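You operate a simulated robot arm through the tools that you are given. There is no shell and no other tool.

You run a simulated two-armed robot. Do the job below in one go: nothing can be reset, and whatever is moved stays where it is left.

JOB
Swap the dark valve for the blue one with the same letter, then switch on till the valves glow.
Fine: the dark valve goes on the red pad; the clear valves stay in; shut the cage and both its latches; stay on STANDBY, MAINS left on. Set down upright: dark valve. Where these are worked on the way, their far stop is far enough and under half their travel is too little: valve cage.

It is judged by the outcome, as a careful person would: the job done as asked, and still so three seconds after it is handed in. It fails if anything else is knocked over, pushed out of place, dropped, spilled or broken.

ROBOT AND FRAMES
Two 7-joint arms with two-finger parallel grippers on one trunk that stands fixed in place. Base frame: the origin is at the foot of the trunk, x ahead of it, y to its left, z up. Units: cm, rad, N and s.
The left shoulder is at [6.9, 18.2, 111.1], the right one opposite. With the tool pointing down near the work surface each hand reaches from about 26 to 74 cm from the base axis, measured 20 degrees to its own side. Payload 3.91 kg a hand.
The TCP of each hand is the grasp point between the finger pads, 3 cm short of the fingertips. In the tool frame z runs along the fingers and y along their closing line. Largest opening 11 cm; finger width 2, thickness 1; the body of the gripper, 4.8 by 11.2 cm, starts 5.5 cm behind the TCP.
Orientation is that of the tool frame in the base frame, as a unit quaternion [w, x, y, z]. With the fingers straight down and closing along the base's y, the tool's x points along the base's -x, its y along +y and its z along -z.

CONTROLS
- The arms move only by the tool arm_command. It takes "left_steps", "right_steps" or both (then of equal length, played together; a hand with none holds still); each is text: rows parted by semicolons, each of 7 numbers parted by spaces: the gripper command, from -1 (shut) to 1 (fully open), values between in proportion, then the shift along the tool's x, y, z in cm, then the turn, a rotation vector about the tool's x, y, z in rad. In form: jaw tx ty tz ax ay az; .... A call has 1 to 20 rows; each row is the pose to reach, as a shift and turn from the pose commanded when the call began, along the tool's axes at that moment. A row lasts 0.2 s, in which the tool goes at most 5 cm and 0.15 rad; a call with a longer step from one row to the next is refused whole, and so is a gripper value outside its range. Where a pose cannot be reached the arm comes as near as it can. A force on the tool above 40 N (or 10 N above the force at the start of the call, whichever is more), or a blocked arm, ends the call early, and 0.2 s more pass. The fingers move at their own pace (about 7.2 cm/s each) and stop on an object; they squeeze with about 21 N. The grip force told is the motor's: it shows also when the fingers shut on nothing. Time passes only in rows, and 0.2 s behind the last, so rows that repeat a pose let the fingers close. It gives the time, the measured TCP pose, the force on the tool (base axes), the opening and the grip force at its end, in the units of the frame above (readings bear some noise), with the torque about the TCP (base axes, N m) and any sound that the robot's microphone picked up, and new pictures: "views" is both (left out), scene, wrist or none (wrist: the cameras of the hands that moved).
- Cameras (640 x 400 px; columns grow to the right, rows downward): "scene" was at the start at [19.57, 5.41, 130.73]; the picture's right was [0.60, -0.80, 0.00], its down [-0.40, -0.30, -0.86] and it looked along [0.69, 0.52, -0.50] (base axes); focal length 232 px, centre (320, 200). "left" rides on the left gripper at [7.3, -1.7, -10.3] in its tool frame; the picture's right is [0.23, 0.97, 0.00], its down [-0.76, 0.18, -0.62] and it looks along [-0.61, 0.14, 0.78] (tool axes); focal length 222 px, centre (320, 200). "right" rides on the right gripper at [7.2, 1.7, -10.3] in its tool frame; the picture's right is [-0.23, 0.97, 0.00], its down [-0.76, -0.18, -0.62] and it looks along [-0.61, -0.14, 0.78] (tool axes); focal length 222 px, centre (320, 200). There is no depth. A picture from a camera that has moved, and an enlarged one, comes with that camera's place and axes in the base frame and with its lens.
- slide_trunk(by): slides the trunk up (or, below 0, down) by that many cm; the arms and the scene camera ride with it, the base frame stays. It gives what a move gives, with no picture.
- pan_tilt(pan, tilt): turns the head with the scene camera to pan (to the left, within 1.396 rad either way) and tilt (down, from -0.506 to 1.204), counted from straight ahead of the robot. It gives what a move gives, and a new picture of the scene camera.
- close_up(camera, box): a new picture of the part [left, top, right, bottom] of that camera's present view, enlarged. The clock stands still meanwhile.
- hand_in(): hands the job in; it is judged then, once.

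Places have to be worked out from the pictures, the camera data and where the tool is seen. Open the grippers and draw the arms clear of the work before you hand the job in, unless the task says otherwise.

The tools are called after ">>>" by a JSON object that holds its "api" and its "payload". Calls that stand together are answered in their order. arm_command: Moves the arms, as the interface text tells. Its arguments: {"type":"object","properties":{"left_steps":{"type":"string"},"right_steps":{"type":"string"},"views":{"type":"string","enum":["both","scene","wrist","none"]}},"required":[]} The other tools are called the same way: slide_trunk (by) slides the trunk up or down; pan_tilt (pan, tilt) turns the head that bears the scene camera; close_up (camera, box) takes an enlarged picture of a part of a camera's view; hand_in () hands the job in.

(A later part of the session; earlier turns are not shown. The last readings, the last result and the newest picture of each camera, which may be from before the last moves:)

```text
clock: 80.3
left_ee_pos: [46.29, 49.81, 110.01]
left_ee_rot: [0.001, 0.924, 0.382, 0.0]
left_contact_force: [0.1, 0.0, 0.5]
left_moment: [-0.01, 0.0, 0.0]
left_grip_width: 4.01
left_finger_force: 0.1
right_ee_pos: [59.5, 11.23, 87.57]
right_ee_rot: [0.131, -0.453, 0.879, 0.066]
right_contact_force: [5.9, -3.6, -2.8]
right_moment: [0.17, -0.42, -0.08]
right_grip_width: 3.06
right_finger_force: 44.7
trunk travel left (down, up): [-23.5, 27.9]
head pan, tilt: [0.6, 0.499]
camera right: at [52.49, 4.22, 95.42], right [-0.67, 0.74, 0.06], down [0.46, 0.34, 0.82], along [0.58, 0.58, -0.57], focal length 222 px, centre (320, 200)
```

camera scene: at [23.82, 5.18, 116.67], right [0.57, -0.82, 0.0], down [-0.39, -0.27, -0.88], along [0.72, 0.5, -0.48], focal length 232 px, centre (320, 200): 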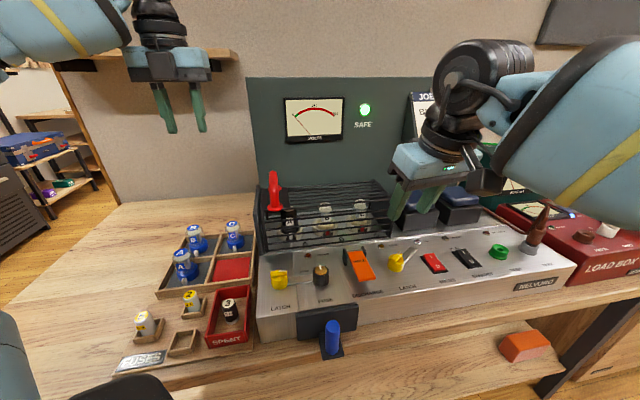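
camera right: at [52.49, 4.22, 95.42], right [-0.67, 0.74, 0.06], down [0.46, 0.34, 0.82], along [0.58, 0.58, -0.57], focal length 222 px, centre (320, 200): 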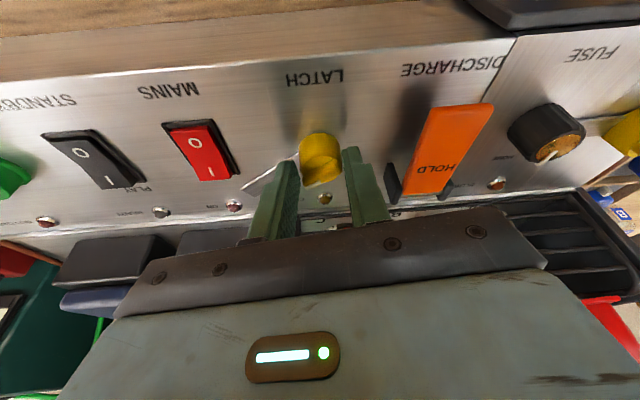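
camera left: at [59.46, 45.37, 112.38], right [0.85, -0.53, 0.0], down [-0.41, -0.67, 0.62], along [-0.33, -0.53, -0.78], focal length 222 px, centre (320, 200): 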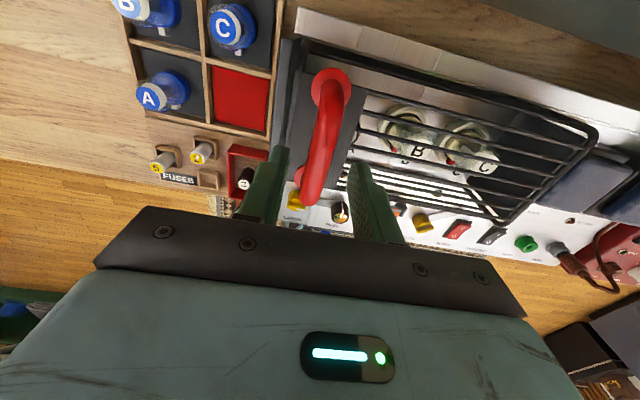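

Gripped on the body (3.06 cm). I turn clockwise by 0.8 rad about the knob's axis.

>>> {"api": "arm_command", "payload": {"right_steps": "-1 -0.01 0.12 0 0.041 0 0.134; -1 -0.03 0.24 0.01 0.082 0.001 0.268; -1 -0.07 0.36 0.02 0.123 0.001 0.402; -1 -0.13 0.47 0.04 0.164 0.002 0.536; -1 -0.2 0.57 0.06 0.204 0.002 0.67; -1 -0.25 0.63 0.08 0.234 0.002 0.766; -1 -0.25 0.63 0.08 0.234 0.002 0.766", "views": "both"}}

>>> {"api": "close_up", "payload": {"camera": "right", "box": [200, 80, 420, 240]}}

```text
clock: 81.9
left_ee_pos: [46.3, 49.87, 109.89]
left_ee_rot: [0.001, 0.924, 0.382, -0.001]
left_contact_force: [-1.2, 0.3, -0.3]
left_moment: [0.04, 0.01, -0.03]
left_grip_width: 4.02
left_finger_force: 0.0
right_ee_pos: [59.11, 11.98, 87.72]
right_ee_rot: [0.147, -0.075, 0.986, 0.009]
right_contact_force: [-0.2, -2.4, -8.5]
right_moment: [-0.07, 0.23, -0.01]
right_grip_width: 2.9
right_finger_force: 44.6
trunk travel left (down, up): [-23.5, 27.9]
head pan, tilt: [0.6, 0.499]
camera scene: at [23.92, 5.1, 116.65], right [0.56, -0.83, 0.0], down [-0.4, -0.27, -0.88], along [0.72, 0.5, -0.48], focal length 232 px, centre (320, 200)
camera right: at [49.05, 12.25, 95.51], right [0.07, 1.0, 0.06], down [0.57, -0.09, 0.82], along [0.82, -0.02, -0.57], focal length 222 px, centre (320, 200)
```

scene: 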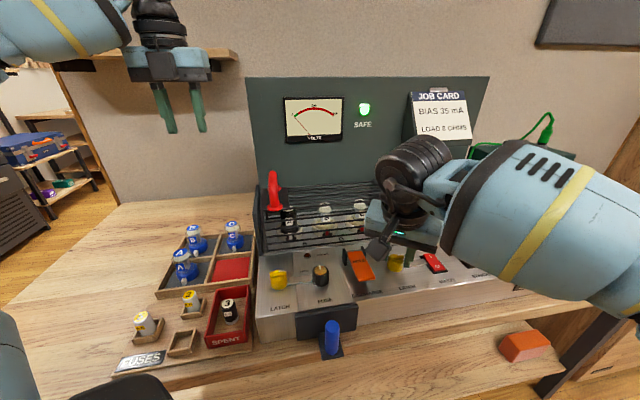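
right: 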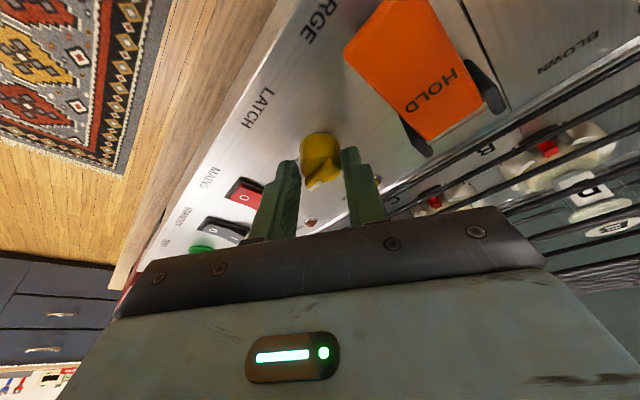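

```text
2.50 times, centred on (310, 160) of right
camera zoom: at [49.05, 12.25, 95.51], right [0.07, 1.0, 0.06], down [0.57, -0.09, 0.82], along [0.82, -0.02, -0.57], focal length 555 px, centre (345, 300)
```

zoom: 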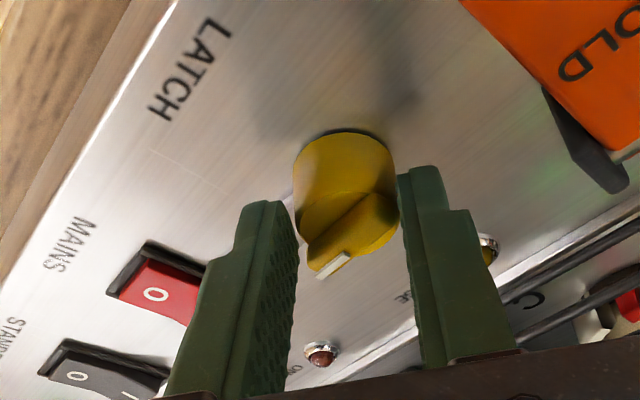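

I release and lift slightly to see how far it turned.

>>> {"api": "arm_command", "payload": {"right_steps": "-0.4 0 0 0 0 0 0; -0.1 0 0 -1 0 0 0; -0.1 0 0 -4 0 0 0; -0.1 0 0 -8 0 0 0; -0.1 0 0 -10 0 0 0", "views": "wrist"}}

>>> {"api": "close_up", "payload": {"camera": "scene", "box": [340, 190, 460, 290]}}

>>> {"api": "close_up", "payload": {"camera": "right", "box": [220, 10, 420, 170]}}

```text
clock: 83.1
left_ee_pos: [46.12, 49.9, 109.82]
left_ee_rot: [0.0, 0.924, 0.382, -0.001]
left_contact_force: [0.3, -1.1, -0.4]
left_moment: [0.0, 0.02, -0.04]
left_grip_width: 3.99
left_finger_force: 0.1
right_ee_pos: [56.12, 11.61, 97.2]
right_ee_rot: [0.146, -0.076, 0.986, 0.01]
right_contact_force: [-0.2, 0.2, 0.3]
right_moment: [-0.02, -0.01, -0.01]
right_grip_width: 4.96
right_finger_force: 0.0
trunk travel left (down, up): [-23.5, 27.9]
head pan, tilt: [0.6, 0.499]
camera right: at [46.04, 11.9, 105.18], right [0.07, 1.0, 0.06], down [0.57, -0.09, 0.82], along [0.82, -0.02, -0.57], focal length 222 px, centre (320, 200)
```

right: 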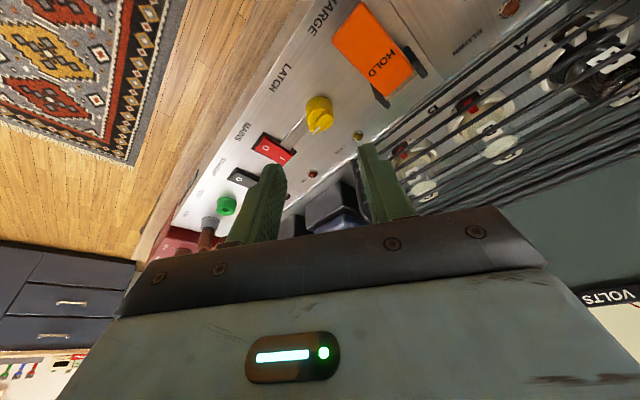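

```text
4.00 times, centred on (400, 240) of scene
camera zoom: at [23.85, 5.11, 116.67], right [0.56, -0.83, 0.0], down [-0.39, -0.27, -0.88], along [0.72, 0.5, -0.48], focal length 928 px, centre (0, 40)
```

zoom: 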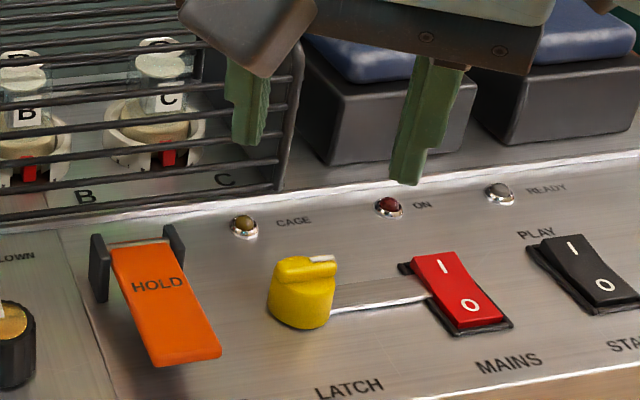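

```text
2.50 times, centred on (320, 90) of right
camera zoom: at [46.04, 11.9, 105.18], right [0.07, 1.0, 0.06], down [0.57, -0.09, 0.82], along [0.82, -0.02, -0.57], focal length 555 px, centre (320, 475)
```

zoom: 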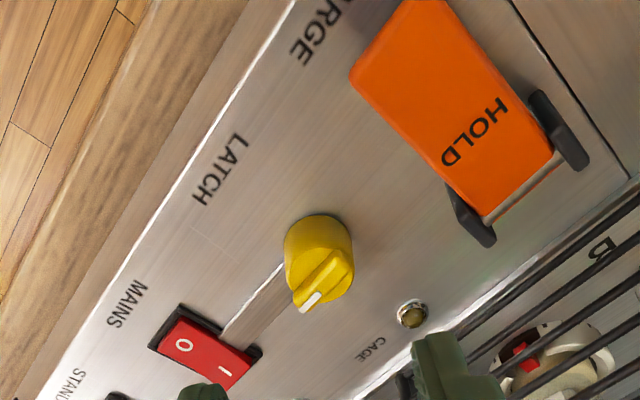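

The right latch is now at a full 90° too. I withdraw the right arm and bring the left hand back over the handle.

>>> {"api": "arm_command", "payload": {"left_steps": "-0.27 -0.1 1.6 0 0 0 0; -0.27 -0.2 3.2 0 0 0 0; -0.27 -0.4 4.8 0 0 0 0; -0.27 -0.5 6.4 0 0 0 0; -0.27 -0.6 8 0 0 0 0; -0.27 -0.7 9.6 0 0 0 0; -0.27 -0.8 11.2 2 0 0 0; -0.27 -0.95 12.8 5 0 0 0; -0.27 -1.06 14.35 7.8 0 0 0", "right_steps": "-0.1 0 -4 -2 0 0 0; -0.1 0 -8 -4 0 0 0; -0.1 1 -12 -6 0 0 0; -0.1 2 -16 -7 0 0 0; -0.1 3 -20 -8 0 0 0; -0.1 4 -24 -8.6 0 0 0; -0.1 5 -28 -8.6 0 0 0; -0.1 6 -32 -8.6 0 0 0; -0.1 7 -35.3 -8.6 0 0 0", "views": "scene"}}

```text
clock: 85.1
left_ee_pos: [55.56, 38.74, 102.07]
left_ee_rot: [0.0, 0.924, 0.383, -0.001]
left_contact_force: [0.3, 0.2, -0.2]
left_moment: [0.02, -0.01, 0.01]
left_grip_width: 4.04
left_finger_force: 0.0
right_ee_pos: [52.45, -24.89, 103.54]
right_ee_rot: [0.147, -0.076, 0.986, 0.011]
right_contact_force: [1.0, -0.3, 0.0]
right_moment: [-0.01, 0.0, 0.03]
right_grip_width: 4.96
right_finger_force: 0.0
trunk travel left (down, up): [-23.5, 27.9]
head pan, tilt: [0.6, 0.499]
camera scene: at [23.88, 5.07, 116.66], right [0.56, -0.83, 0.0], down [-0.4, -0.27, -0.88], along [0.72, 0.5, -0.48], focal length 232 px, centre (320, 200)
```

scene: 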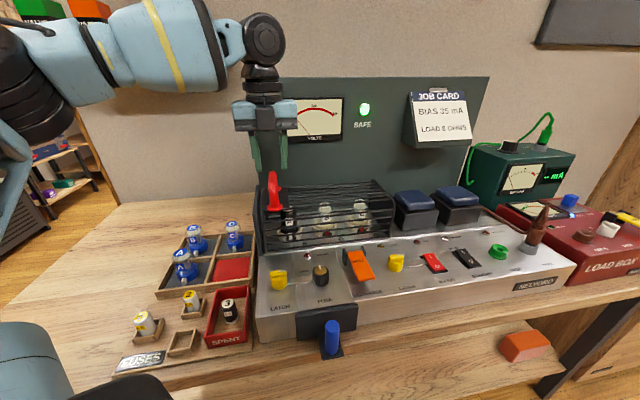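

I go down, grip the handle, and lift a little again.

>>> {"api": "arm_command", "payload": {"left_steps": "-0.27 0 0 2.7 0 0 0; -0.27 0 0 5.4 0 0 0; -0.27 0 0 5.4 0 0 0; -1 0 0 5.4 0 0 0; -1 0 0 5.4 0 0 0; -1 0 0 5.4 0 0 0; -1 0 0 5 0 0 0; -1 0 0 4.6 0 0 0; -1 0 0 4.2 0 0 0; -1 0 0 4.2 0 0 0", "views": "scene"}}

>>> {"api": "close_up", "payload": {"camera": "scene", "box": [240, 150, 420, 270]}}

```text
clock: 87.3
left_ee_pos: [55.67, 39.07, 97.62]
left_ee_rot: [0.0, 0.924, 0.382, -0.004]
left_contact_force: [-1.1, -5.8, -36.3]
left_moment: [-0.11, 0.14, 0.13]
left_grip_width: 1.78
left_finger_force: 44.7
right_ee_pos: [52.57, -24.72, 103.53]
right_ee_rot: [0.145, -0.076, 0.987, 0.01]
right_contact_force: [-0.5, 0.0, -0.3]
right_moment: [-0.01, -0.03, 0.02]
right_grip_width: 4.96
right_finger_force: 0.0
trunk travel left (down, up): [-23.5, 27.9]
head pan, tilt: [0.6, 0.499]
camera scene: at [24.09, 5.22, 116.6], right [0.56, -0.83, 0.0], down [-0.4, -0.27, -0.88], along [0.72, 0.5, -0.48], focal length 232 px, centre (320, 200)
```

scene: 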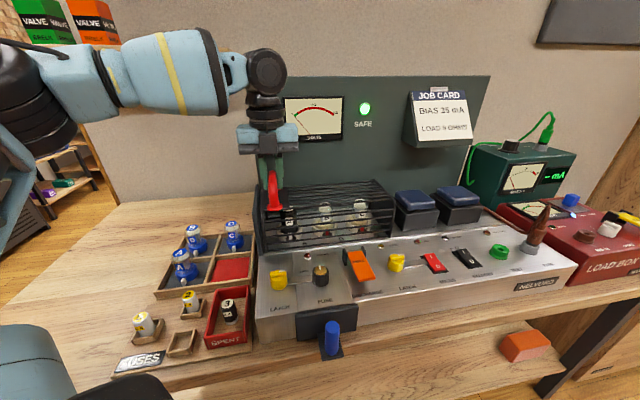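

```text
3.33 times, centred on (330, 210) of scene
camera zoom: at [24.09, 5.22, 116.6], right [0.56, -0.83, 0.0], down [-0.4, -0.27, -0.88], along [0.72, 0.5, -0.48], focal length 773 px, centre (287, 167)
```

zoom: 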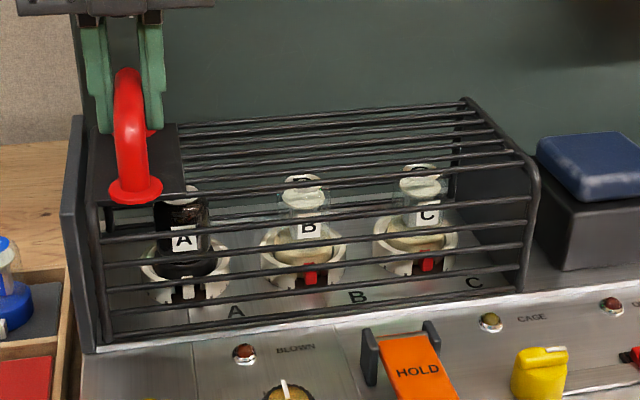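

Still 36 N down-pull without the cage rising, so lifting is wrong. I relax the lift and test sideways again now that both latches are open: first toward the left (-u).

>>> {"api": "arm_command", "payload": {"left_steps": "-1 0 0 0.6 0 0 0; -1 0 0 1 0 0 0; -1 0 -0.4 1 0 0 0; -1 0 -0.8 1 0 0 0; -1 0 -0.8 1 0 0 0", "views": "none"}}

>>> {"api": "arm_command", "payload": {"left_steps": "-1 0 0.4 0 0 0 0; -1 0 0.8 0 0 0 0; -1 0 1.2 0 0 0 0; -1 0 1.6 0 0 0 0; -1 0 1.6 0 0 0 0", "views": "none"}}

```text
clock: 88.3
left_ee_pos: [55.68, 38.94, 97.41]
left_ee_rot: [0.009, 0.925, 0.381, 0.01]
left_contact_force: [14.3, -9.9, -1.9]
left_moment: [-0.23, -0.12, 0.29]
left_grip_width: 1.79
left_finger_force: 45.1
right_ee_pos: [52.46, -25.06, 103.6]
right_ee_rot: [0.146, -0.075, 0.986, 0.01]
right_contact_force: [0.6, 0.1, 0.3]
right_moment: [0.02, 0.0, 0.02]
right_grip_width: 4.95
right_finger_force: 0.0
trunk travel left (down, up): [-23.5, 27.9]
head pan, tilt: [0.6, 0.499]
stopped in row 5 (left hand): the force on the tool passed its limit at 49 N (the readings are from after the stop); the commanded pose is now the measured one
```

```text
clock: 89.5
left_ee_pos: [56.55, 38.0, 97.35]
left_ee_rot: [0.007, 0.924, 0.383, 0.008]
left_contact_force: [3.4, 4.5, 0.5]
left_moment: [0.51, -0.47, 0.09]
left_grip_width: 1.77
left_finger_force: 45.5
right_ee_pos: [52.37, -24.91, 103.56]
right_ee_rot: [0.147, -0.075, 0.986, 0.01]
right_contact_force: [0.1, -0.8, 0.4]
right_moment: [-0.03, 0.01, 0.0]
right_grip_width: 4.95
right_finger_force: 0.0
trunk travel left (down, up): [-23.5, 27.9]
head pan, tilt: [0.6, 0.499]
```

Toward the right (+u) it moves freely by 1.3 cm. I look at what moved.

>>> {"api": "close_up", "payload": {"camera": "scene", "box": [240, 150, 420, 270]}}

>>> {"api": "close_up", "payload": {"camera": "left", "box": [220, 0, 640, 240]}}

```text
3.33 times, centred on (330, 210) of scene
camera zoom: at [23.89, 5.15, 116.66], right [0.56, -0.83, 0.0], down [-0.4, -0.27, -0.88], along [0.72, 0.5, -0.48], focal length 773 px, centre (287, 167)
```

zoom: 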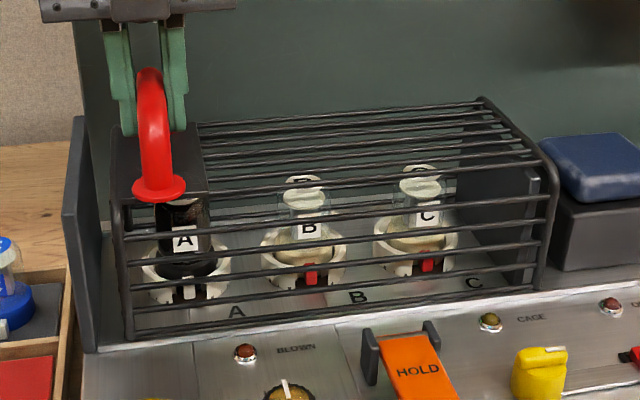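

```text
1.52 times, centred on (430, 120) of left
camera zoom: at [60.27, 44.43, 107.81], right [0.85, -0.53, 0.02], down [-0.43, -0.66, 0.62], along [-0.31, -0.53, -0.78], focal length 338 px, centre (152, 322)
```

zoom: 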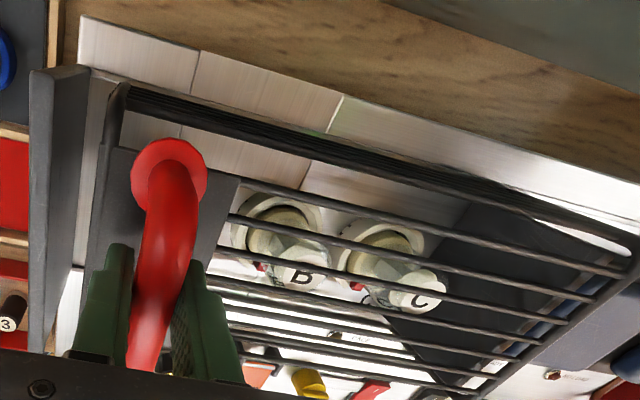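

The cage slides to the right over the fixed end plates. I push it along +u with the handle.

>>> {"api": "arm_command", "payload": {"left_steps": "-1 0 1.2 0 0 0 0; -1 0 2.4 0 0 0 0; -1 0 3.6 0 0 0 0; -1 0 4.8 0 0 0 0; -1 0 6 0 0 0 0; -1 0 7.2 0 0 0 0; -1 0 8.4 0 0 0 0; -1 0 9.6 0 0 0 0; -1 0 10.8 0 0 0 0; -1 0 12 0 0 0 0", "views": "scene"}}

```text
clock: 91.7
left_ee_pos: [64.73, 29.77, 97.39]
left_ee_rot: [0.005, 0.926, 0.378, 0.006]
left_contact_force: [-9.9, -10.3, -17.8]
left_moment: [0.1, -0.14, 0.56]
left_grip_width: 1.79
left_finger_force: 44.8
left hand out of reach, approached as far as the arm can: row 10
right_ee_pos: [52.38, -24.98, 103.52]
right_ee_rot: [0.146, -0.076, 0.986, 0.01]
right_contact_force: [0.8, 0.1, 0.4]
right_moment: [-0.02, -0.01, 0.02]
right_grip_width: 4.95
right_finger_force: 0.1
trunk travel left (down, up): [-23.5, 27.9]
head pan, tilt: [0.6, 0.499]
camera scene: at [23.89, 5.05, 116.65], right [0.56, -0.83, 0.0], down [-0.4, -0.27, -0.88], along [0.72, 0.5, -0.48], focal length 232 px, centre (320, 200)
```

scene: 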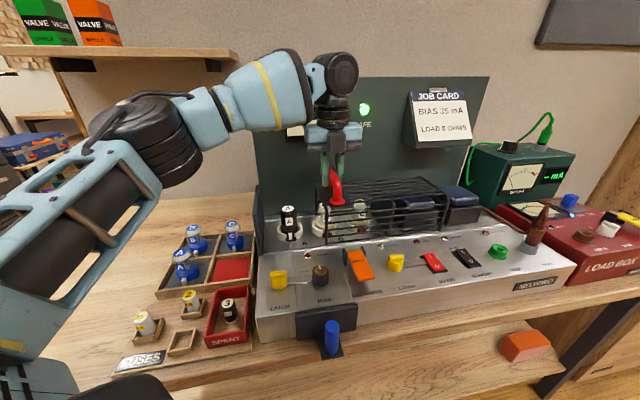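

The cage is about 13 cm along and valve A is open to the air. To push it on to its stop I lean the hand about the handle bar so the arm has more reach, and go on.

>>> {"api": "arm_command", "payload": {"left_steps": "-1 0 -0.17 0.01 -0.1 0 0; -1 0 -0.33 0.04 -0.2 0 0; -1 0 -0.5 0.08 -0.3 0 0; -1 0 -0.66 0.13 -0.4 0 0; -1 0 0.5 0.13 -0.4 0 0; -1 0 1.7 0.13 -0.4 0 0; -1 0 2.9 0.13 -0.4 0 0; -1 0 4.1 0.13 -0.4 0 0; -1 0 5.3 0.13 -0.4 0 0", "views": "scene"}}

```text
clock: 93.7
left_ee_pos: [68.48, 26.08, 97.71]
left_ee_rot: [0.191, 0.904, 0.373, 0.085]
left_contact_force: [-7.5, -10.4, -1.1]
left_moment: [-0.29, 0.45, 0.62]
left_grip_width: 1.77
left_finger_force: 45.4
right_ee_pos: [52.21, -25.03, 103.51]
right_ee_rot: [0.147, -0.075, 0.986, 0.01]
right_contact_force: [1.0, 0.3, 0.2]
right_moment: [0.01, -0.01, 0.0]
right_grip_width: 4.95
right_finger_force: 0.1
trunk travel left (down, up): [-23.5, 27.9]
head pan, tilt: [0.6, 0.499]
camera scene: at [23.79, 4.98, 116.69], right [0.56, -0.83, 0.0], down [-0.39, -0.27, -0.88], along [0.72, 0.5, -0.48], focal length 232 px, centre (320, 200)
```

scene: 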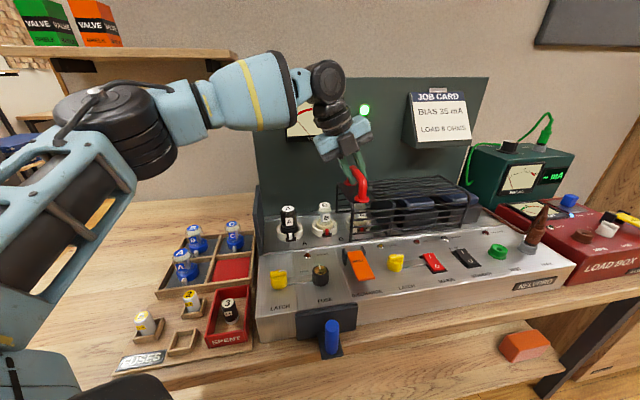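

It slides on without resistance (about 19 cm now). I push further toward the stop.

>>> {"api": "arm_command", "payload": {"left_steps": "-1 0 0.9 0.45 0 0 0; -1 0 1.8 0.8 0 0 0; -1 0 2.7 1.2 0 0 0; -1 0 3.6 1.55 0 0 0; -1 0 4.5 1.95 0 0 0; -1 0 5.4 2.3 0 0 0", "views": "scene"}}

```text
clock: 95.1
left_ee_pos: [70.34, 24.27, 97.73]
left_ee_rot: [0.191, 0.905, 0.37, 0.083]
left_contact_force: [-10.4, -12.7, 3.3]
left_moment: [-0.9, 0.77, 0.51]
left_grip_width: 1.78
left_finger_force: 44.7
left hand out of reach, approached as far as the arm can: row 3, 4, 5, 6
right_ee_pos: [52.29, -24.98, 103.56]
right_ee_rot: [0.146, -0.075, 0.986, 0.01]
right_contact_force: [0.6, -0.3, -0.8]
right_moment: [0.01, 0.0, 0.01]
right_grip_width: 4.96
right_finger_force: 0.1
trunk travel left (down, up): [-23.5, 27.9]
head pan, tilt: [0.6, 0.499]
camera scene: at [23.74, 4.98, 116.7], right [0.56, -0.83, 0.0], down [-0.39, -0.27, -0.88], along [0.72, 0.5, -0.48], focal length 232 px, centre (320, 200)
```

scene: 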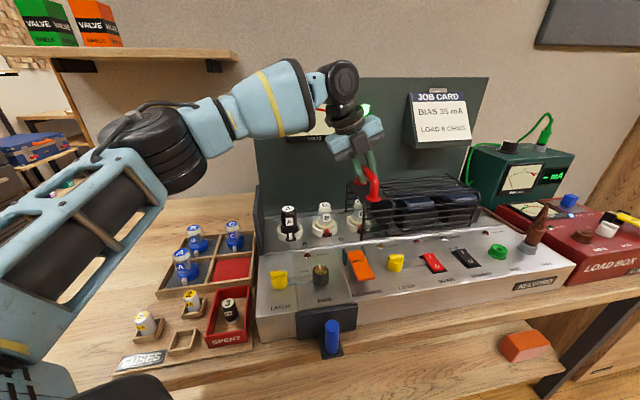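

All three valves are uncovered now (about 21 cm of travel). I let go, back off along the tool, and straighten the hand.

>>> {"api": "arm_command", "payload": {"left_steps": "-0.5 0 0 0 0 0 0; -0.2 0 0 0 0 0 0; -0.2 0 0 -3 0 0 0; -0.2 0 0 -7 0 0 0; -0.2 0 -2 -10 0.1 0 0; -0.2 0 -5 -11 0.2 0 0; -0.2 0 -8 -12 0.3 0 0; -0.2 0 -11 -12 0.4 0 0; -0.2 0 -14 -10 0.4 0 0", "views": "both"}}

```text
clock: 97.1
left_ee_pos: [58.63, 36.73, 100.93]
left_ee_rot: [0.008, 0.924, 0.382, 0.007]
left_contact_force: [0.0, 0.7, 0.0]
left_moment: [0.01, 0.01, -0.03]
left_grip_width: 4.39
left_finger_force: 0.0
right_ee_pos: [52.43, -24.84, 103.64]
right_ee_rot: [0.147, -0.075, 0.986, 0.01]
right_contact_force: [0.2, 0.0, -0.9]
right_moment: [-0.04, 0.03, 0.0]
right_grip_width: 4.95
right_finger_force: 0.0
trunk travel left (down, up): [-23.5, 27.9]
head pan, tilt: [0.6, 0.499]
camera scene: at [23.85, 5.17, 116.66], right [0.56, -0.83, 0.0], down [-0.39, -0.27, -0.88], along [0.72, 0.5, -0.48], focal length 232 px, centre (320, 200)
camera left: at [62.34, 43.13, 111.32], right [0.85, -0.53, 0.02], down [-0.43, -0.66, 0.62], along [-0.31, -0.53, -0.78], focal length 222 px, centre (320, 200)
```

scene: 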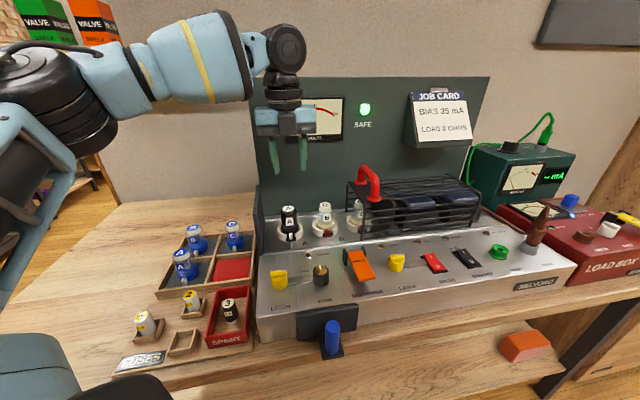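
left: 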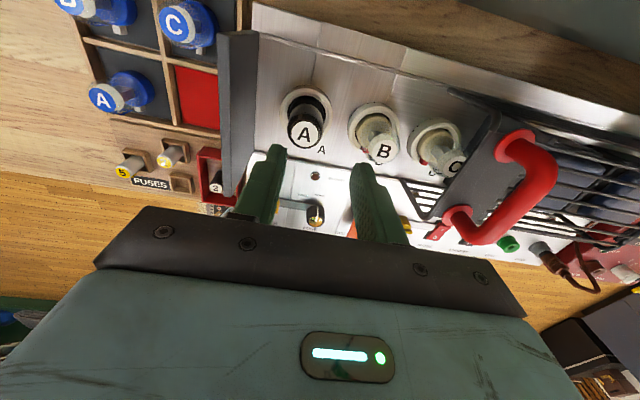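

The cage stays put. I enlarge the view of the dark valve and the blue valve A to judge their shape, height and key lugs.

>>> {"api": "close_up", "payload": {"camera": "scene", "box": [260, 190, 350, 250]}}

>>> {"api": "close_up", "payload": {"camera": "left", "box": [240, 60, 480, 210]}}

>>> {"api": "close_up", "payload": {"camera": "scene", "box": [150, 210, 260, 310]}}

>>> {"api": "close_up", "payload": {"camera": "left", "box": [50, 0, 250, 160]}}

```text
6.67 times, centred on (305, 220) of scene
camera zoom: at [23.85, 5.17, 116.66], right [0.56, -0.83, 0.0], down [-0.39, -0.27, -0.88], along [0.72, 0.5, -0.48], focal length 1546 px, centre (420, 67)
```

zoom: 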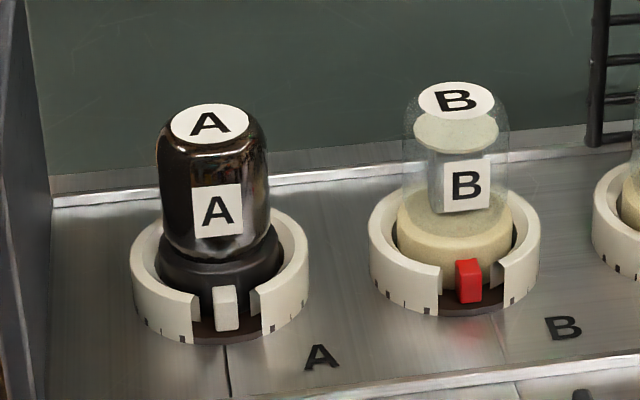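

```text
2.67 times, centred on (360, 135) of left
camera zoom: at [62.34, 43.13, 111.32], right [0.85, -0.53, 0.02], down [-0.43, -0.66, 0.62], along [-0.31, -0.53, -0.78], focal length 592 px, centre (213, 373)
```

zoom: 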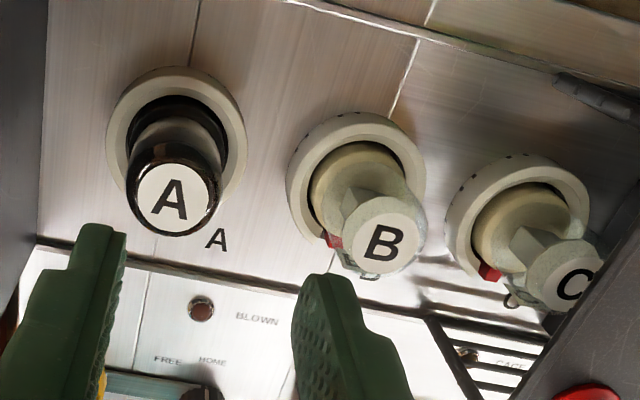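

```text
4.00 times, centred on (205, 260) of scene
camera zoom: at [23.85, 5.17, 116.66], right [0.56, -0.83, 0.0], down [-0.39, -0.27, -0.88], along [0.72, 0.5, -0.48], focal length 928 px, centre (780, -40)
```

zoom: 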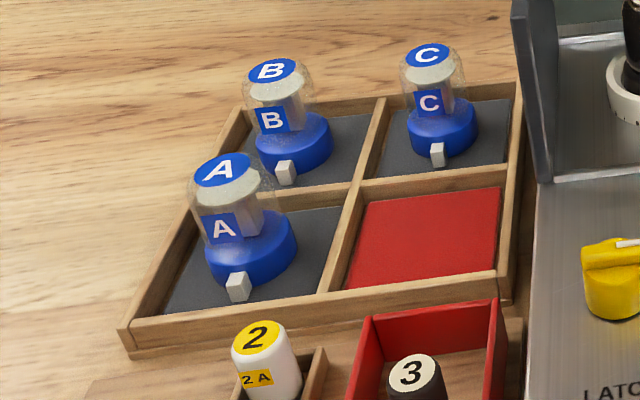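

```text
2.50 times, centred on (150, 80) of left
camera zoom: at [62.34, 43.13, 111.32], right [0.85, -0.53, 0.02], down [-0.43, -0.66, 0.62], along [-0.31, -0.53, -0.78], focal length 555 px, centre (745, 500)
```

zoom: 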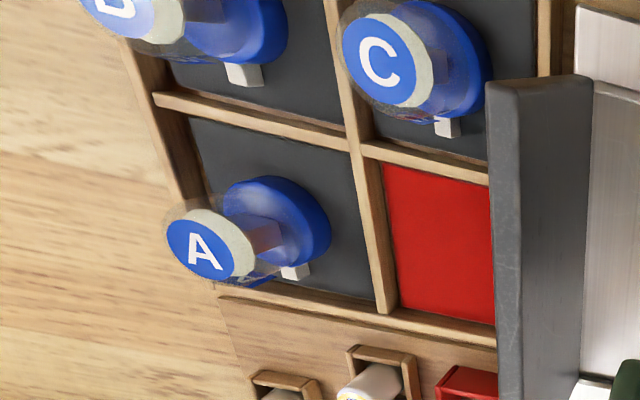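

Dark valve's dome top is about (57.0, 36.4, 90), dome 3.2 cm wide, lug to the front. I go above it, straightening the hand, and check the centring.

>>> {"api": "arm_command", "payload": {"left_steps": "0 -0.4 -0.3 2 0.01 -0.003 0; 0 -0.9 -0.6 4 0.02 -0.007 0; 0 -1.35 -0.88 6.4 0.02 -0.007 0; 0 -1.35 -0.88 6.4 0.02 -0.007 0", "views": "both"}}

>>> {"api": "close_up", "payload": {"camera": "scene", "box": [250, 150, 350, 250]}}

>>> {"api": "close_up", "payload": {"camera": "left", "box": [220, 80, 460, 240]}}

```text
clock: 98.1
left_ee_pos: [57.28, 36.25, 94.55]
left_ee_rot: [-0.002, 0.924, 0.382, 0.001]
left_contact_force: [0.3, 0.1, 0.1]
left_moment: [0.0, 0.0, -0.04]
left_grip_width: 5.48
left_finger_force: 0.0
right_ee_pos: [52.42, -24.93, 103.58]
right_ee_rot: [0.146, -0.075, 0.986, 0.009]
right_contact_force: [-0.4, 0.1, -0.3]
right_moment: [0.06, -0.04, 0.01]
right_grip_width: 4.96
right_finger_force: 0.0
trunk travel left (down, up): [-23.5, 27.9]
head pan, tilt: [0.6, 0.499]
camera scene: at [23.85, 5.09, 116.67], right [0.56, -0.83, 0.0], down [-0.39, -0.27, -0.88], along [0.72, 0.5, -0.48], focal length 232 px, centre (320, 200)
camera left: at [61.16, 42.54, 104.91], right [0.85, -0.53, 0.0], down [-0.41, -0.67, 0.62], along [-0.33, -0.53, -0.78], focal length 222 px, centre (320, 200)
```

scene: 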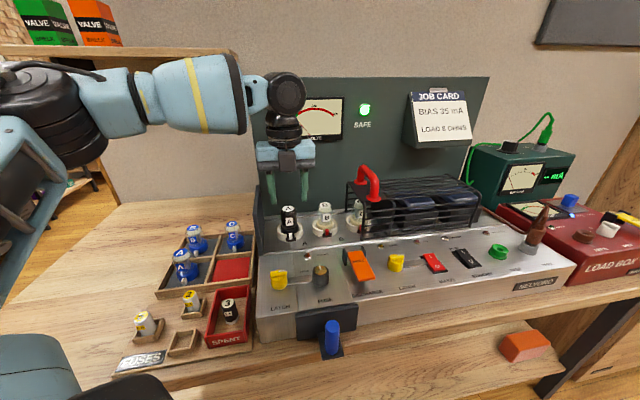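
left: 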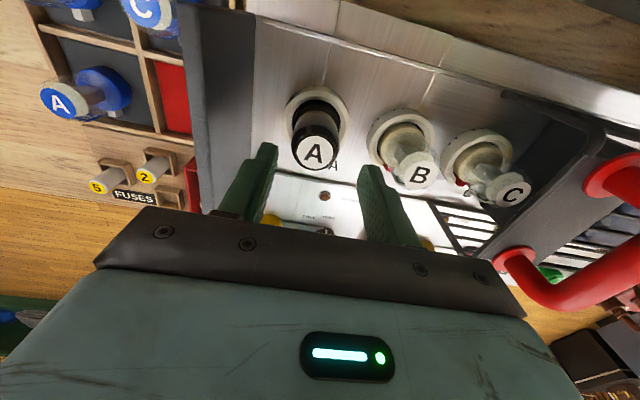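

```text
4.00 times, centred on (300, 200) of scene
camera zoom: at [23.85, 5.09, 116.67], right [0.56, -0.83, 0.0], down [-0.39, -0.27, -0.88], along [0.72, 0.5, -0.48], focal length 928 px, centre (400, 200)
```

zoom: 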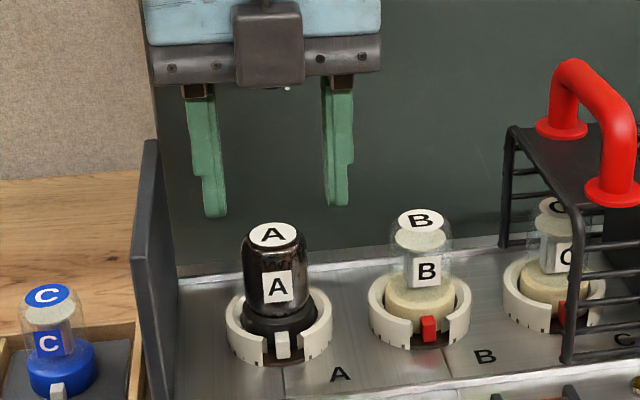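

```text
2.50 times, centred on (340, 160) of left
camera zoom: at [61.16, 42.54, 104.91], right [0.85, -0.53, 0.0], down [-0.41, -0.67, 0.62], along [-0.33, -0.53, -0.78], focal length 555 px, centre (270, 300)
```

zoom: 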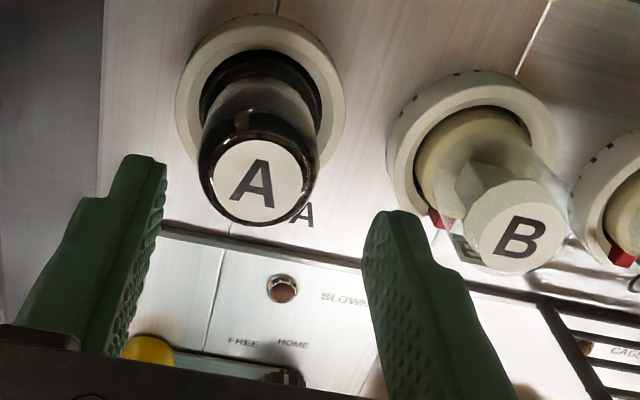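

Centring is within 0.3 cm. I correct that, go down to z 89.6 and grip the dome.

>>> {"api": "arm_command", "payload": {"left_steps": "0 -0.25 -0.3 1 0 0 0; 0 -0.25 -0.3 3 0 0 0; 0 -0.25 -0.3 4.95 0 0 0; 0 -0.25 -0.3 4.95 0 0 0; -1 -0.25 -0.3 4.95 0 0 0; -1 -0.25 -0.3 4.95 0 0 0; -1 -0.25 -0.3 4.95 0 0 0", "views": "none"}}

>>> {"api": "close_up", "payload": {"camera": "scene", "box": [250, 150, 350, 250]}}

```text
clock: 99.7
left_ee_pos: [56.79, 36.27, 89.73]
left_ee_rot: [-0.002, 0.924, 0.382, 0.0]
left_contact_force: [-0.4, 0.3, -1.3]
left_moment: [0.01, 0.01, -0.02]
left_grip_width: 3.68
left_finger_force: 20.6
right_ee_pos: [52.3, -24.92, 103.49]
right_ee_rot: [0.147, -0.076, 0.986, 0.01]
right_contact_force: [0.5, -0.1, -0.2]
right_moment: [0.0, 0.0, 0.01]
right_grip_width: 4.96
right_finger_force: 0.1
trunk travel left (down, up): [-23.5, 27.9]
head pan, tilt: [0.6, 0.499]
```

```text
4.00 times, centred on (300, 200) of scene
camera zoom: at [23.86, 5.11, 116.67], right [0.56, -0.83, 0.0], down [-0.4, -0.27, -0.88], along [0.72, 0.5, -0.48], focal length 928 px, centre (400, 200)
```

zoom: 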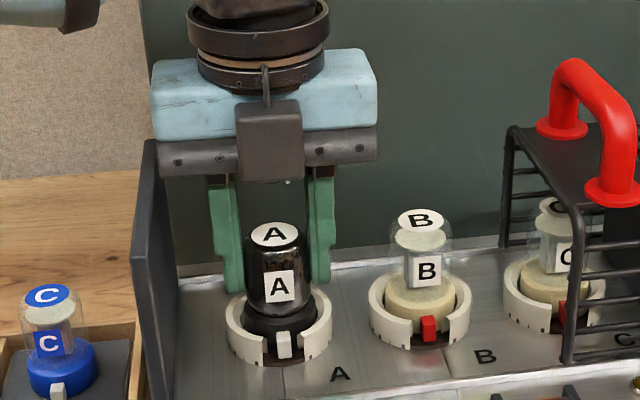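

Gripped at 3.68 cm. I pull straight up slowly.

>>> {"api": "arm_command", "payload": {"left_steps": "-1 0 0 0 0 0 0; -1 0 0 -0.4 0 0 0; -1 0 0 -0.8 0 0 0; -1 0 0 -1.4 0 0 0; -1 0 0 -2 0 0 0; -1 0 0 -3 0 0 0", "views": "none"}}

>>> {"api": "close_up", "payload": {"camera": "scene", "box": [250, 150, 350, 250]}}

```text
clock: 101.1
left_ee_pos: [56.78, 36.15, 92.5]
left_ee_rot: [-0.001, 0.924, 0.382, 0.002]
left_contact_force: [0.7, 0.1, -0.1]
left_moment: [-0.01, -0.01, 0.01]
left_grip_width: 3.68
left_finger_force: 21.0
right_ee_pos: [52.26, -24.86, 103.49]
right_ee_rot: [0.147, -0.076, 0.986, 0.009]
right_contact_force: [-1.5, -0.3, 1.0]
right_moment: [0.03, 0.03, -0.03]
right_grip_width: 4.95
right_finger_force: 0.0
trunk travel left (down, up): [-23.5, 27.9]
head pan, tilt: [0.6, 0.499]
```

```text
4.00 times, centred on (300, 200) of scene
camera zoom: at [23.85, 5.1, 116.67], right [0.56, -0.83, 0.0], down [-0.39, -0.27, -0.88], along [0.72, 0.5, -0.48], focal length 928 px, centre (400, 200)
```

zoom: 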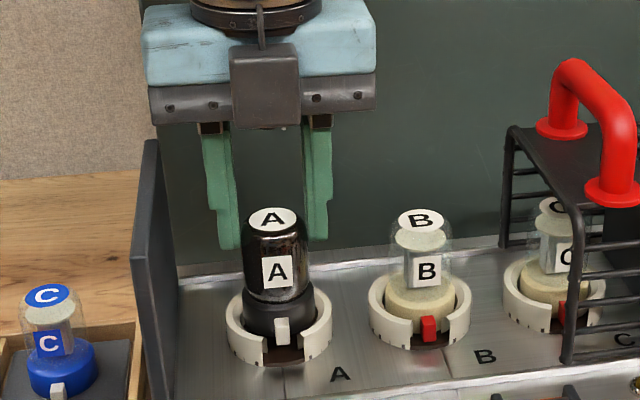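

The valve rose less than the hand did, so I look from the hand camera to see what the fingers hold.

>>> {"api": "close_up", "payload": {"camera": "left", "box": [220, 80, 460, 240]}}

>>> {"api": "close_up", "payload": {"camera": "scene", "box": [270, 185, 320, 245]}}

```text
2.50 times, centred on (340, 160) of left
camera zoom: at [60.69, 42.51, 103.01], right [0.85, -0.53, 0.0], down [-0.41, -0.67, 0.62], along [-0.33, -0.53, -0.78], focal length 555 px, centre (270, 300)
```

zoom: 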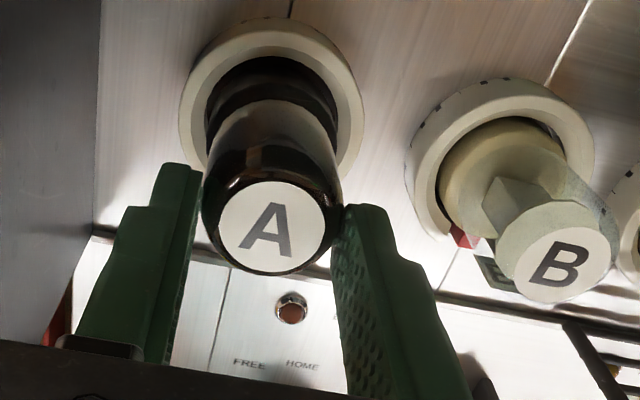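

```text
6.67 times, centred on (295, 215) of scene
camera zoom: at [23.85, 5.1, 116.67], right [0.56, -0.83, 0.0], down [-0.39, -0.27, -0.88], along [0.72, 0.5, -0.48], focal length 1546 px, centre (487, 100)
```

zoom: 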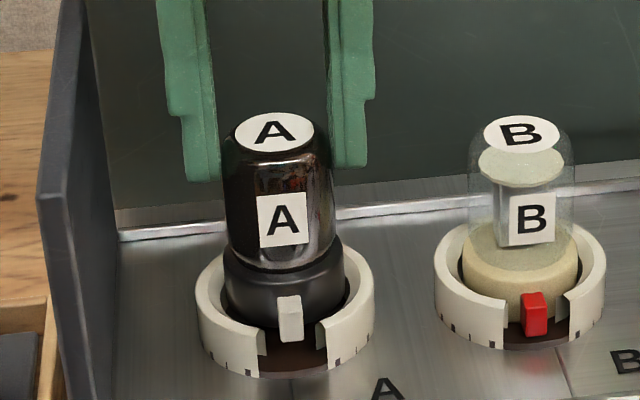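

The valve has come up about 0.7 cm and the fingers slid up its dome. I go back down to grip lower and pull again more slowly.

>>> {"api": "arm_command", "payload": {"left_steps": "-0.2 0 0 0 0 0 0; -0.2 0 0 1 0 0 0; -0.2 0 0 2.3 0 0 0; -1 0 0 2.3 0 0 0; -1 0 0 2.3 0 0 0; -1 0 0 2.3 0 0 0; -1 0 0 2.3 0 0 0", "views": "none"}}

>>> {"api": "arm_command", "payload": {"left_steps": "-1 0 0 -0.1 0 0 0; -1 0 0 -0.2 0 0 0; -1 0 0 -0.3 0 0 0; -1 0 0 -0.4 0 0 0; -1 0 0 -0.5 0 0 0; -1 0 0 -0.6 0 0 0", "views": "none"}}

>>> {"api": "close_up", "payload": {"camera": "scene", "box": [270, 185, 320, 245]}}

```text
clock: 102.7
left_ee_pos: [56.66, 36.24, 90.35]
left_ee_rot: [-0.001, 0.924, 0.382, 0.002]
left_contact_force: [1.4, 1.1, 3.8]
left_moment: [-0.01, -0.12, 0.03]
left_grip_width: 3.71
left_finger_force: 21.2
right_ee_pos: [52.38, -24.96, 103.6]
right_ee_rot: [0.146, -0.075, 0.986, 0.01]
right_contact_force: [-0.5, 0.4, 0.3]
right_moment: [0.02, -0.01, -0.03]
right_grip_width: 4.93
right_finger_force: 0.0
trunk travel left (down, up): [-23.5, 27.9]
head pan, tilt: [0.6, 0.499]
```

```text
clock: 104.1
left_ee_pos: [56.58, 36.37, 91.02]
left_ee_rot: [-0.001, 0.924, 0.382, 0.0]
left_contact_force: [-0.6, 0.9, -1.2]
left_moment: [-0.02, 0.01, 0.0]
left_grip_width: 3.67
left_finger_force: 21.1
right_ee_pos: [52.18, -24.89, 103.57]
right_ee_rot: [0.147, -0.076, 0.986, 0.01]
right_contact_force: [-0.1, 0.7, 0.4]
right_moment: [-0.01, 0.03, -0.02]
right_grip_width: 4.97
right_finger_force: 0.1
trunk travel left (down, up): [-23.5, 27.9]
head pan, tilt: [0.6, 0.499]
```

```text
6.67 times, centred on (295, 215) of scene
camera zoom: at [23.86, 5.11, 116.67], right [0.56, -0.83, 0.0], down [-0.4, -0.27, -0.88], along [0.72, 0.5, -0.48], focal length 1546 px, centre (487, 100)
```

zoom: 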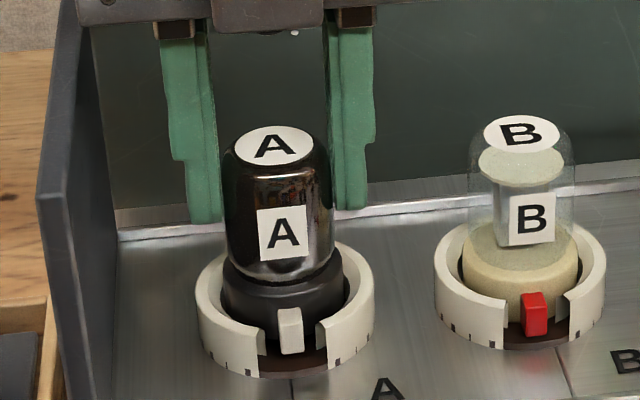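

It follows in part. I go on pulling slowly and check again.

>>> {"api": "arm_command", "payload": {"left_steps": "-1 0 0 -0.2 0 0 0; -1 0 0 -0.4 0 0 0; -1 0 0 -0.6 0 0 0; -1 0 0 -0.8 0 0 0; -1 0 0 -1 0 0 0; -1 0 0 -1.2 0 0 0; -1 0 0 -1.4 0 0 0", "views": "none"}}

>>> {"api": "close_up", "payload": {"camera": "scene", "box": [270, 185, 320, 245]}}

>>> {"api": "close_up", "payload": {"camera": "left", "box": [220, 80, 460, 240]}}

```text
clock: 105.7
left_ee_pos: [56.86, 36.09, 92.28]
left_ee_rot: [-0.002, 0.924, 0.382, 0.001]
left_contact_force: [0.8, 0.8, -0.5]
left_moment: [-0.02, -0.02, 0.02]
left_grip_width: 3.67
left_finger_force: 20.8
right_ee_pos: [52.27, -24.87, 103.59]
right_ee_rot: [0.146, -0.076, 0.986, 0.01]
right_contact_force: [-0.1, -0.7, 0.1]
right_moment: [-0.01, 0.02, 0.03]
right_grip_width: 4.94
right_finger_force: 0.1
trunk travel left (down, up): [-23.5, 27.9]
head pan, tilt: [0.6, 0.499]
```

```text
6.67 times, centred on (295, 215) of scene
camera zoom: at [23.86, 5.11, 116.67], right [0.56, -0.83, 0.0], down [-0.4, -0.27, -0.88], along [0.72, 0.5, -0.48], focal length 1546 px, centre (487, 100)
```

zoom: 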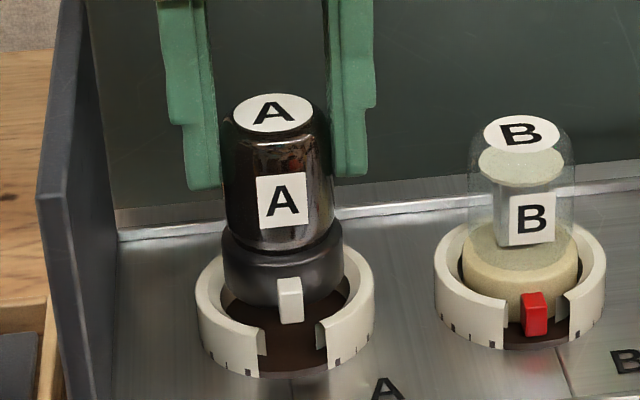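

```text
2.50 times, centred on (340, 160) of left
camera zoom: at [60.7, 42.52, 102.68], right [0.85, -0.53, 0.0], down [-0.41, -0.67, 0.62], along [-0.33, -0.53, -0.78], focal length 555 px, centre (270, 300)
```

zoom: 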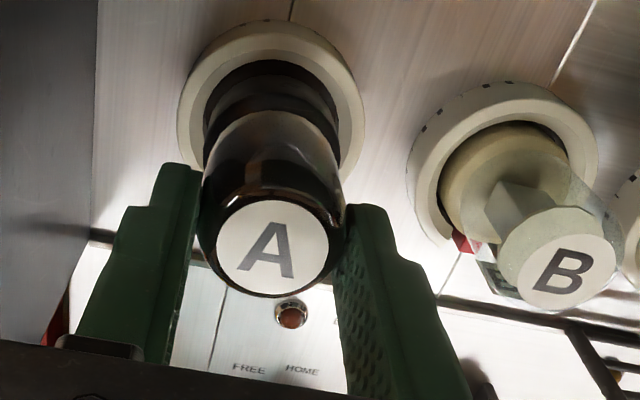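

Now it is firmly carried. I lift it well above the end plate, then carry it over the red pad at about (44.45, 43.5).

>>> {"api": "arm_command", "payload": {"left_steps": "-1 0 0 -1.5 0 0 0; -1 0 0 -3.5 0 0 0; -1 0 0 -5.5 0 0 0; -1 0 0 -7.5 0 0 0; -1 0 0 -9.5 0 0 0; -1 0 0 -10.7 0 0 0; -1 -0.5 -2 -10.7 0 0 0; -1 -1.1 -4.4 -10.7 0 0 0; -1 -1.7 -6.8 -10.7 0 0 0; -1 -2.3 -9.2 -10.7 0 0 0; -1 -2.9 -11.6 -10.7 0 0 0; -1 -3.57 -13.96 -10.7 0 0 0; -1 -3.57 -13.96 -10.7 0 0 0", "views": "both"}}

>>> {"api": "close_up", "payload": {"camera": "scene", "box": [150, 140, 270, 310]}}

>>> {"api": "close_up", "payload": {"camera": "left", "box": [160, 60, 460, 240]}}

```text
clock: 108.5
left_ee_pos: [44.42, 43.51, 103.15]
left_ee_rot: [-0.002, 0.924, 0.382, 0.0]
left_contact_force: [0.7, 0.1, 0.0]
left_moment: [0.01, 0.0, 0.04]
left_grip_width: 3.65
left_finger_force: 21.3
right_ee_pos: [52.36, -24.99, 103.49]
right_ee_rot: [0.146, -0.076, 0.986, 0.01]
right_contact_force: [0.5, 0.0, 0.0]
right_moment: [0.01, 0.02, -0.01]
right_grip_width: 4.93
right_finger_force: 0.0
trunk travel left (down, up): [-23.5, 27.9]
head pan, tilt: [0.6, 0.499]
camera scene: at [23.88, 5.1, 116.66], right [0.56, -0.83, 0.0], down [-0.4, -0.27, -0.88], along [0.72, 0.5, -0.48], focal length 232 px, centre (320, 200)
camera left: at [48.42, 49.76, 113.51], right [0.85, -0.53, 0.0], down [-0.41, -0.67, 0.62], along [-0.33, -0.53, -0.78], focal length 222 px, centre (320, 200)
```

scene: 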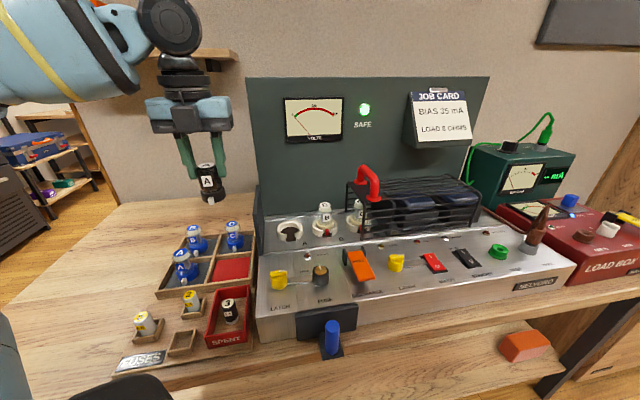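
left: 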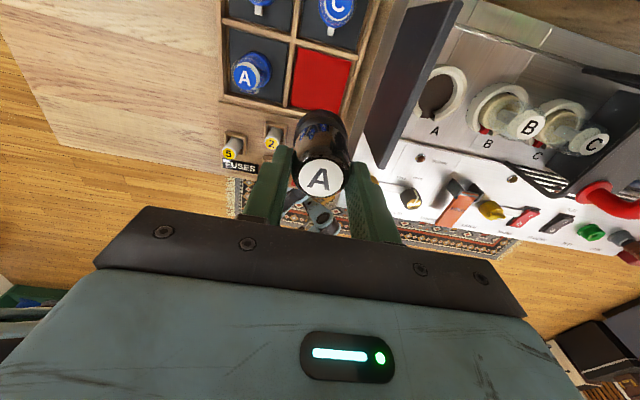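

```text
2.35 times, centred on (210, 225) of scene
camera zoom: at [23.88, 5.1, 116.66], right [0.56, -0.83, 0.0], down [-0.4, -0.27, -0.88], along [0.72, 0.5, -0.48], focal length 546 px, centre (579, 141)
```

zoom: 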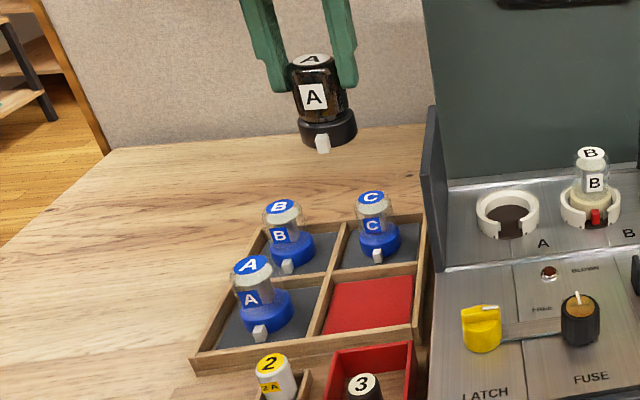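

```text
2.13 times, centred on (310, 150) of left
camera zoom: at [48.42, 49.76, 113.51], right [0.85, -0.53, 0.0], down [-0.41, -0.67, 0.62], along [-0.33, -0.53, -0.78], focal length 474 px, centre (341, 307)
```

zoom: 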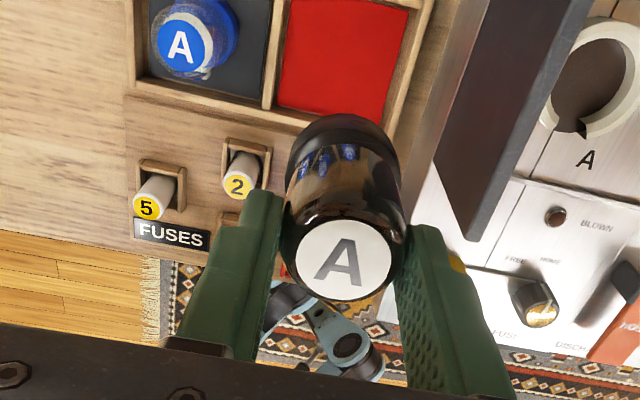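

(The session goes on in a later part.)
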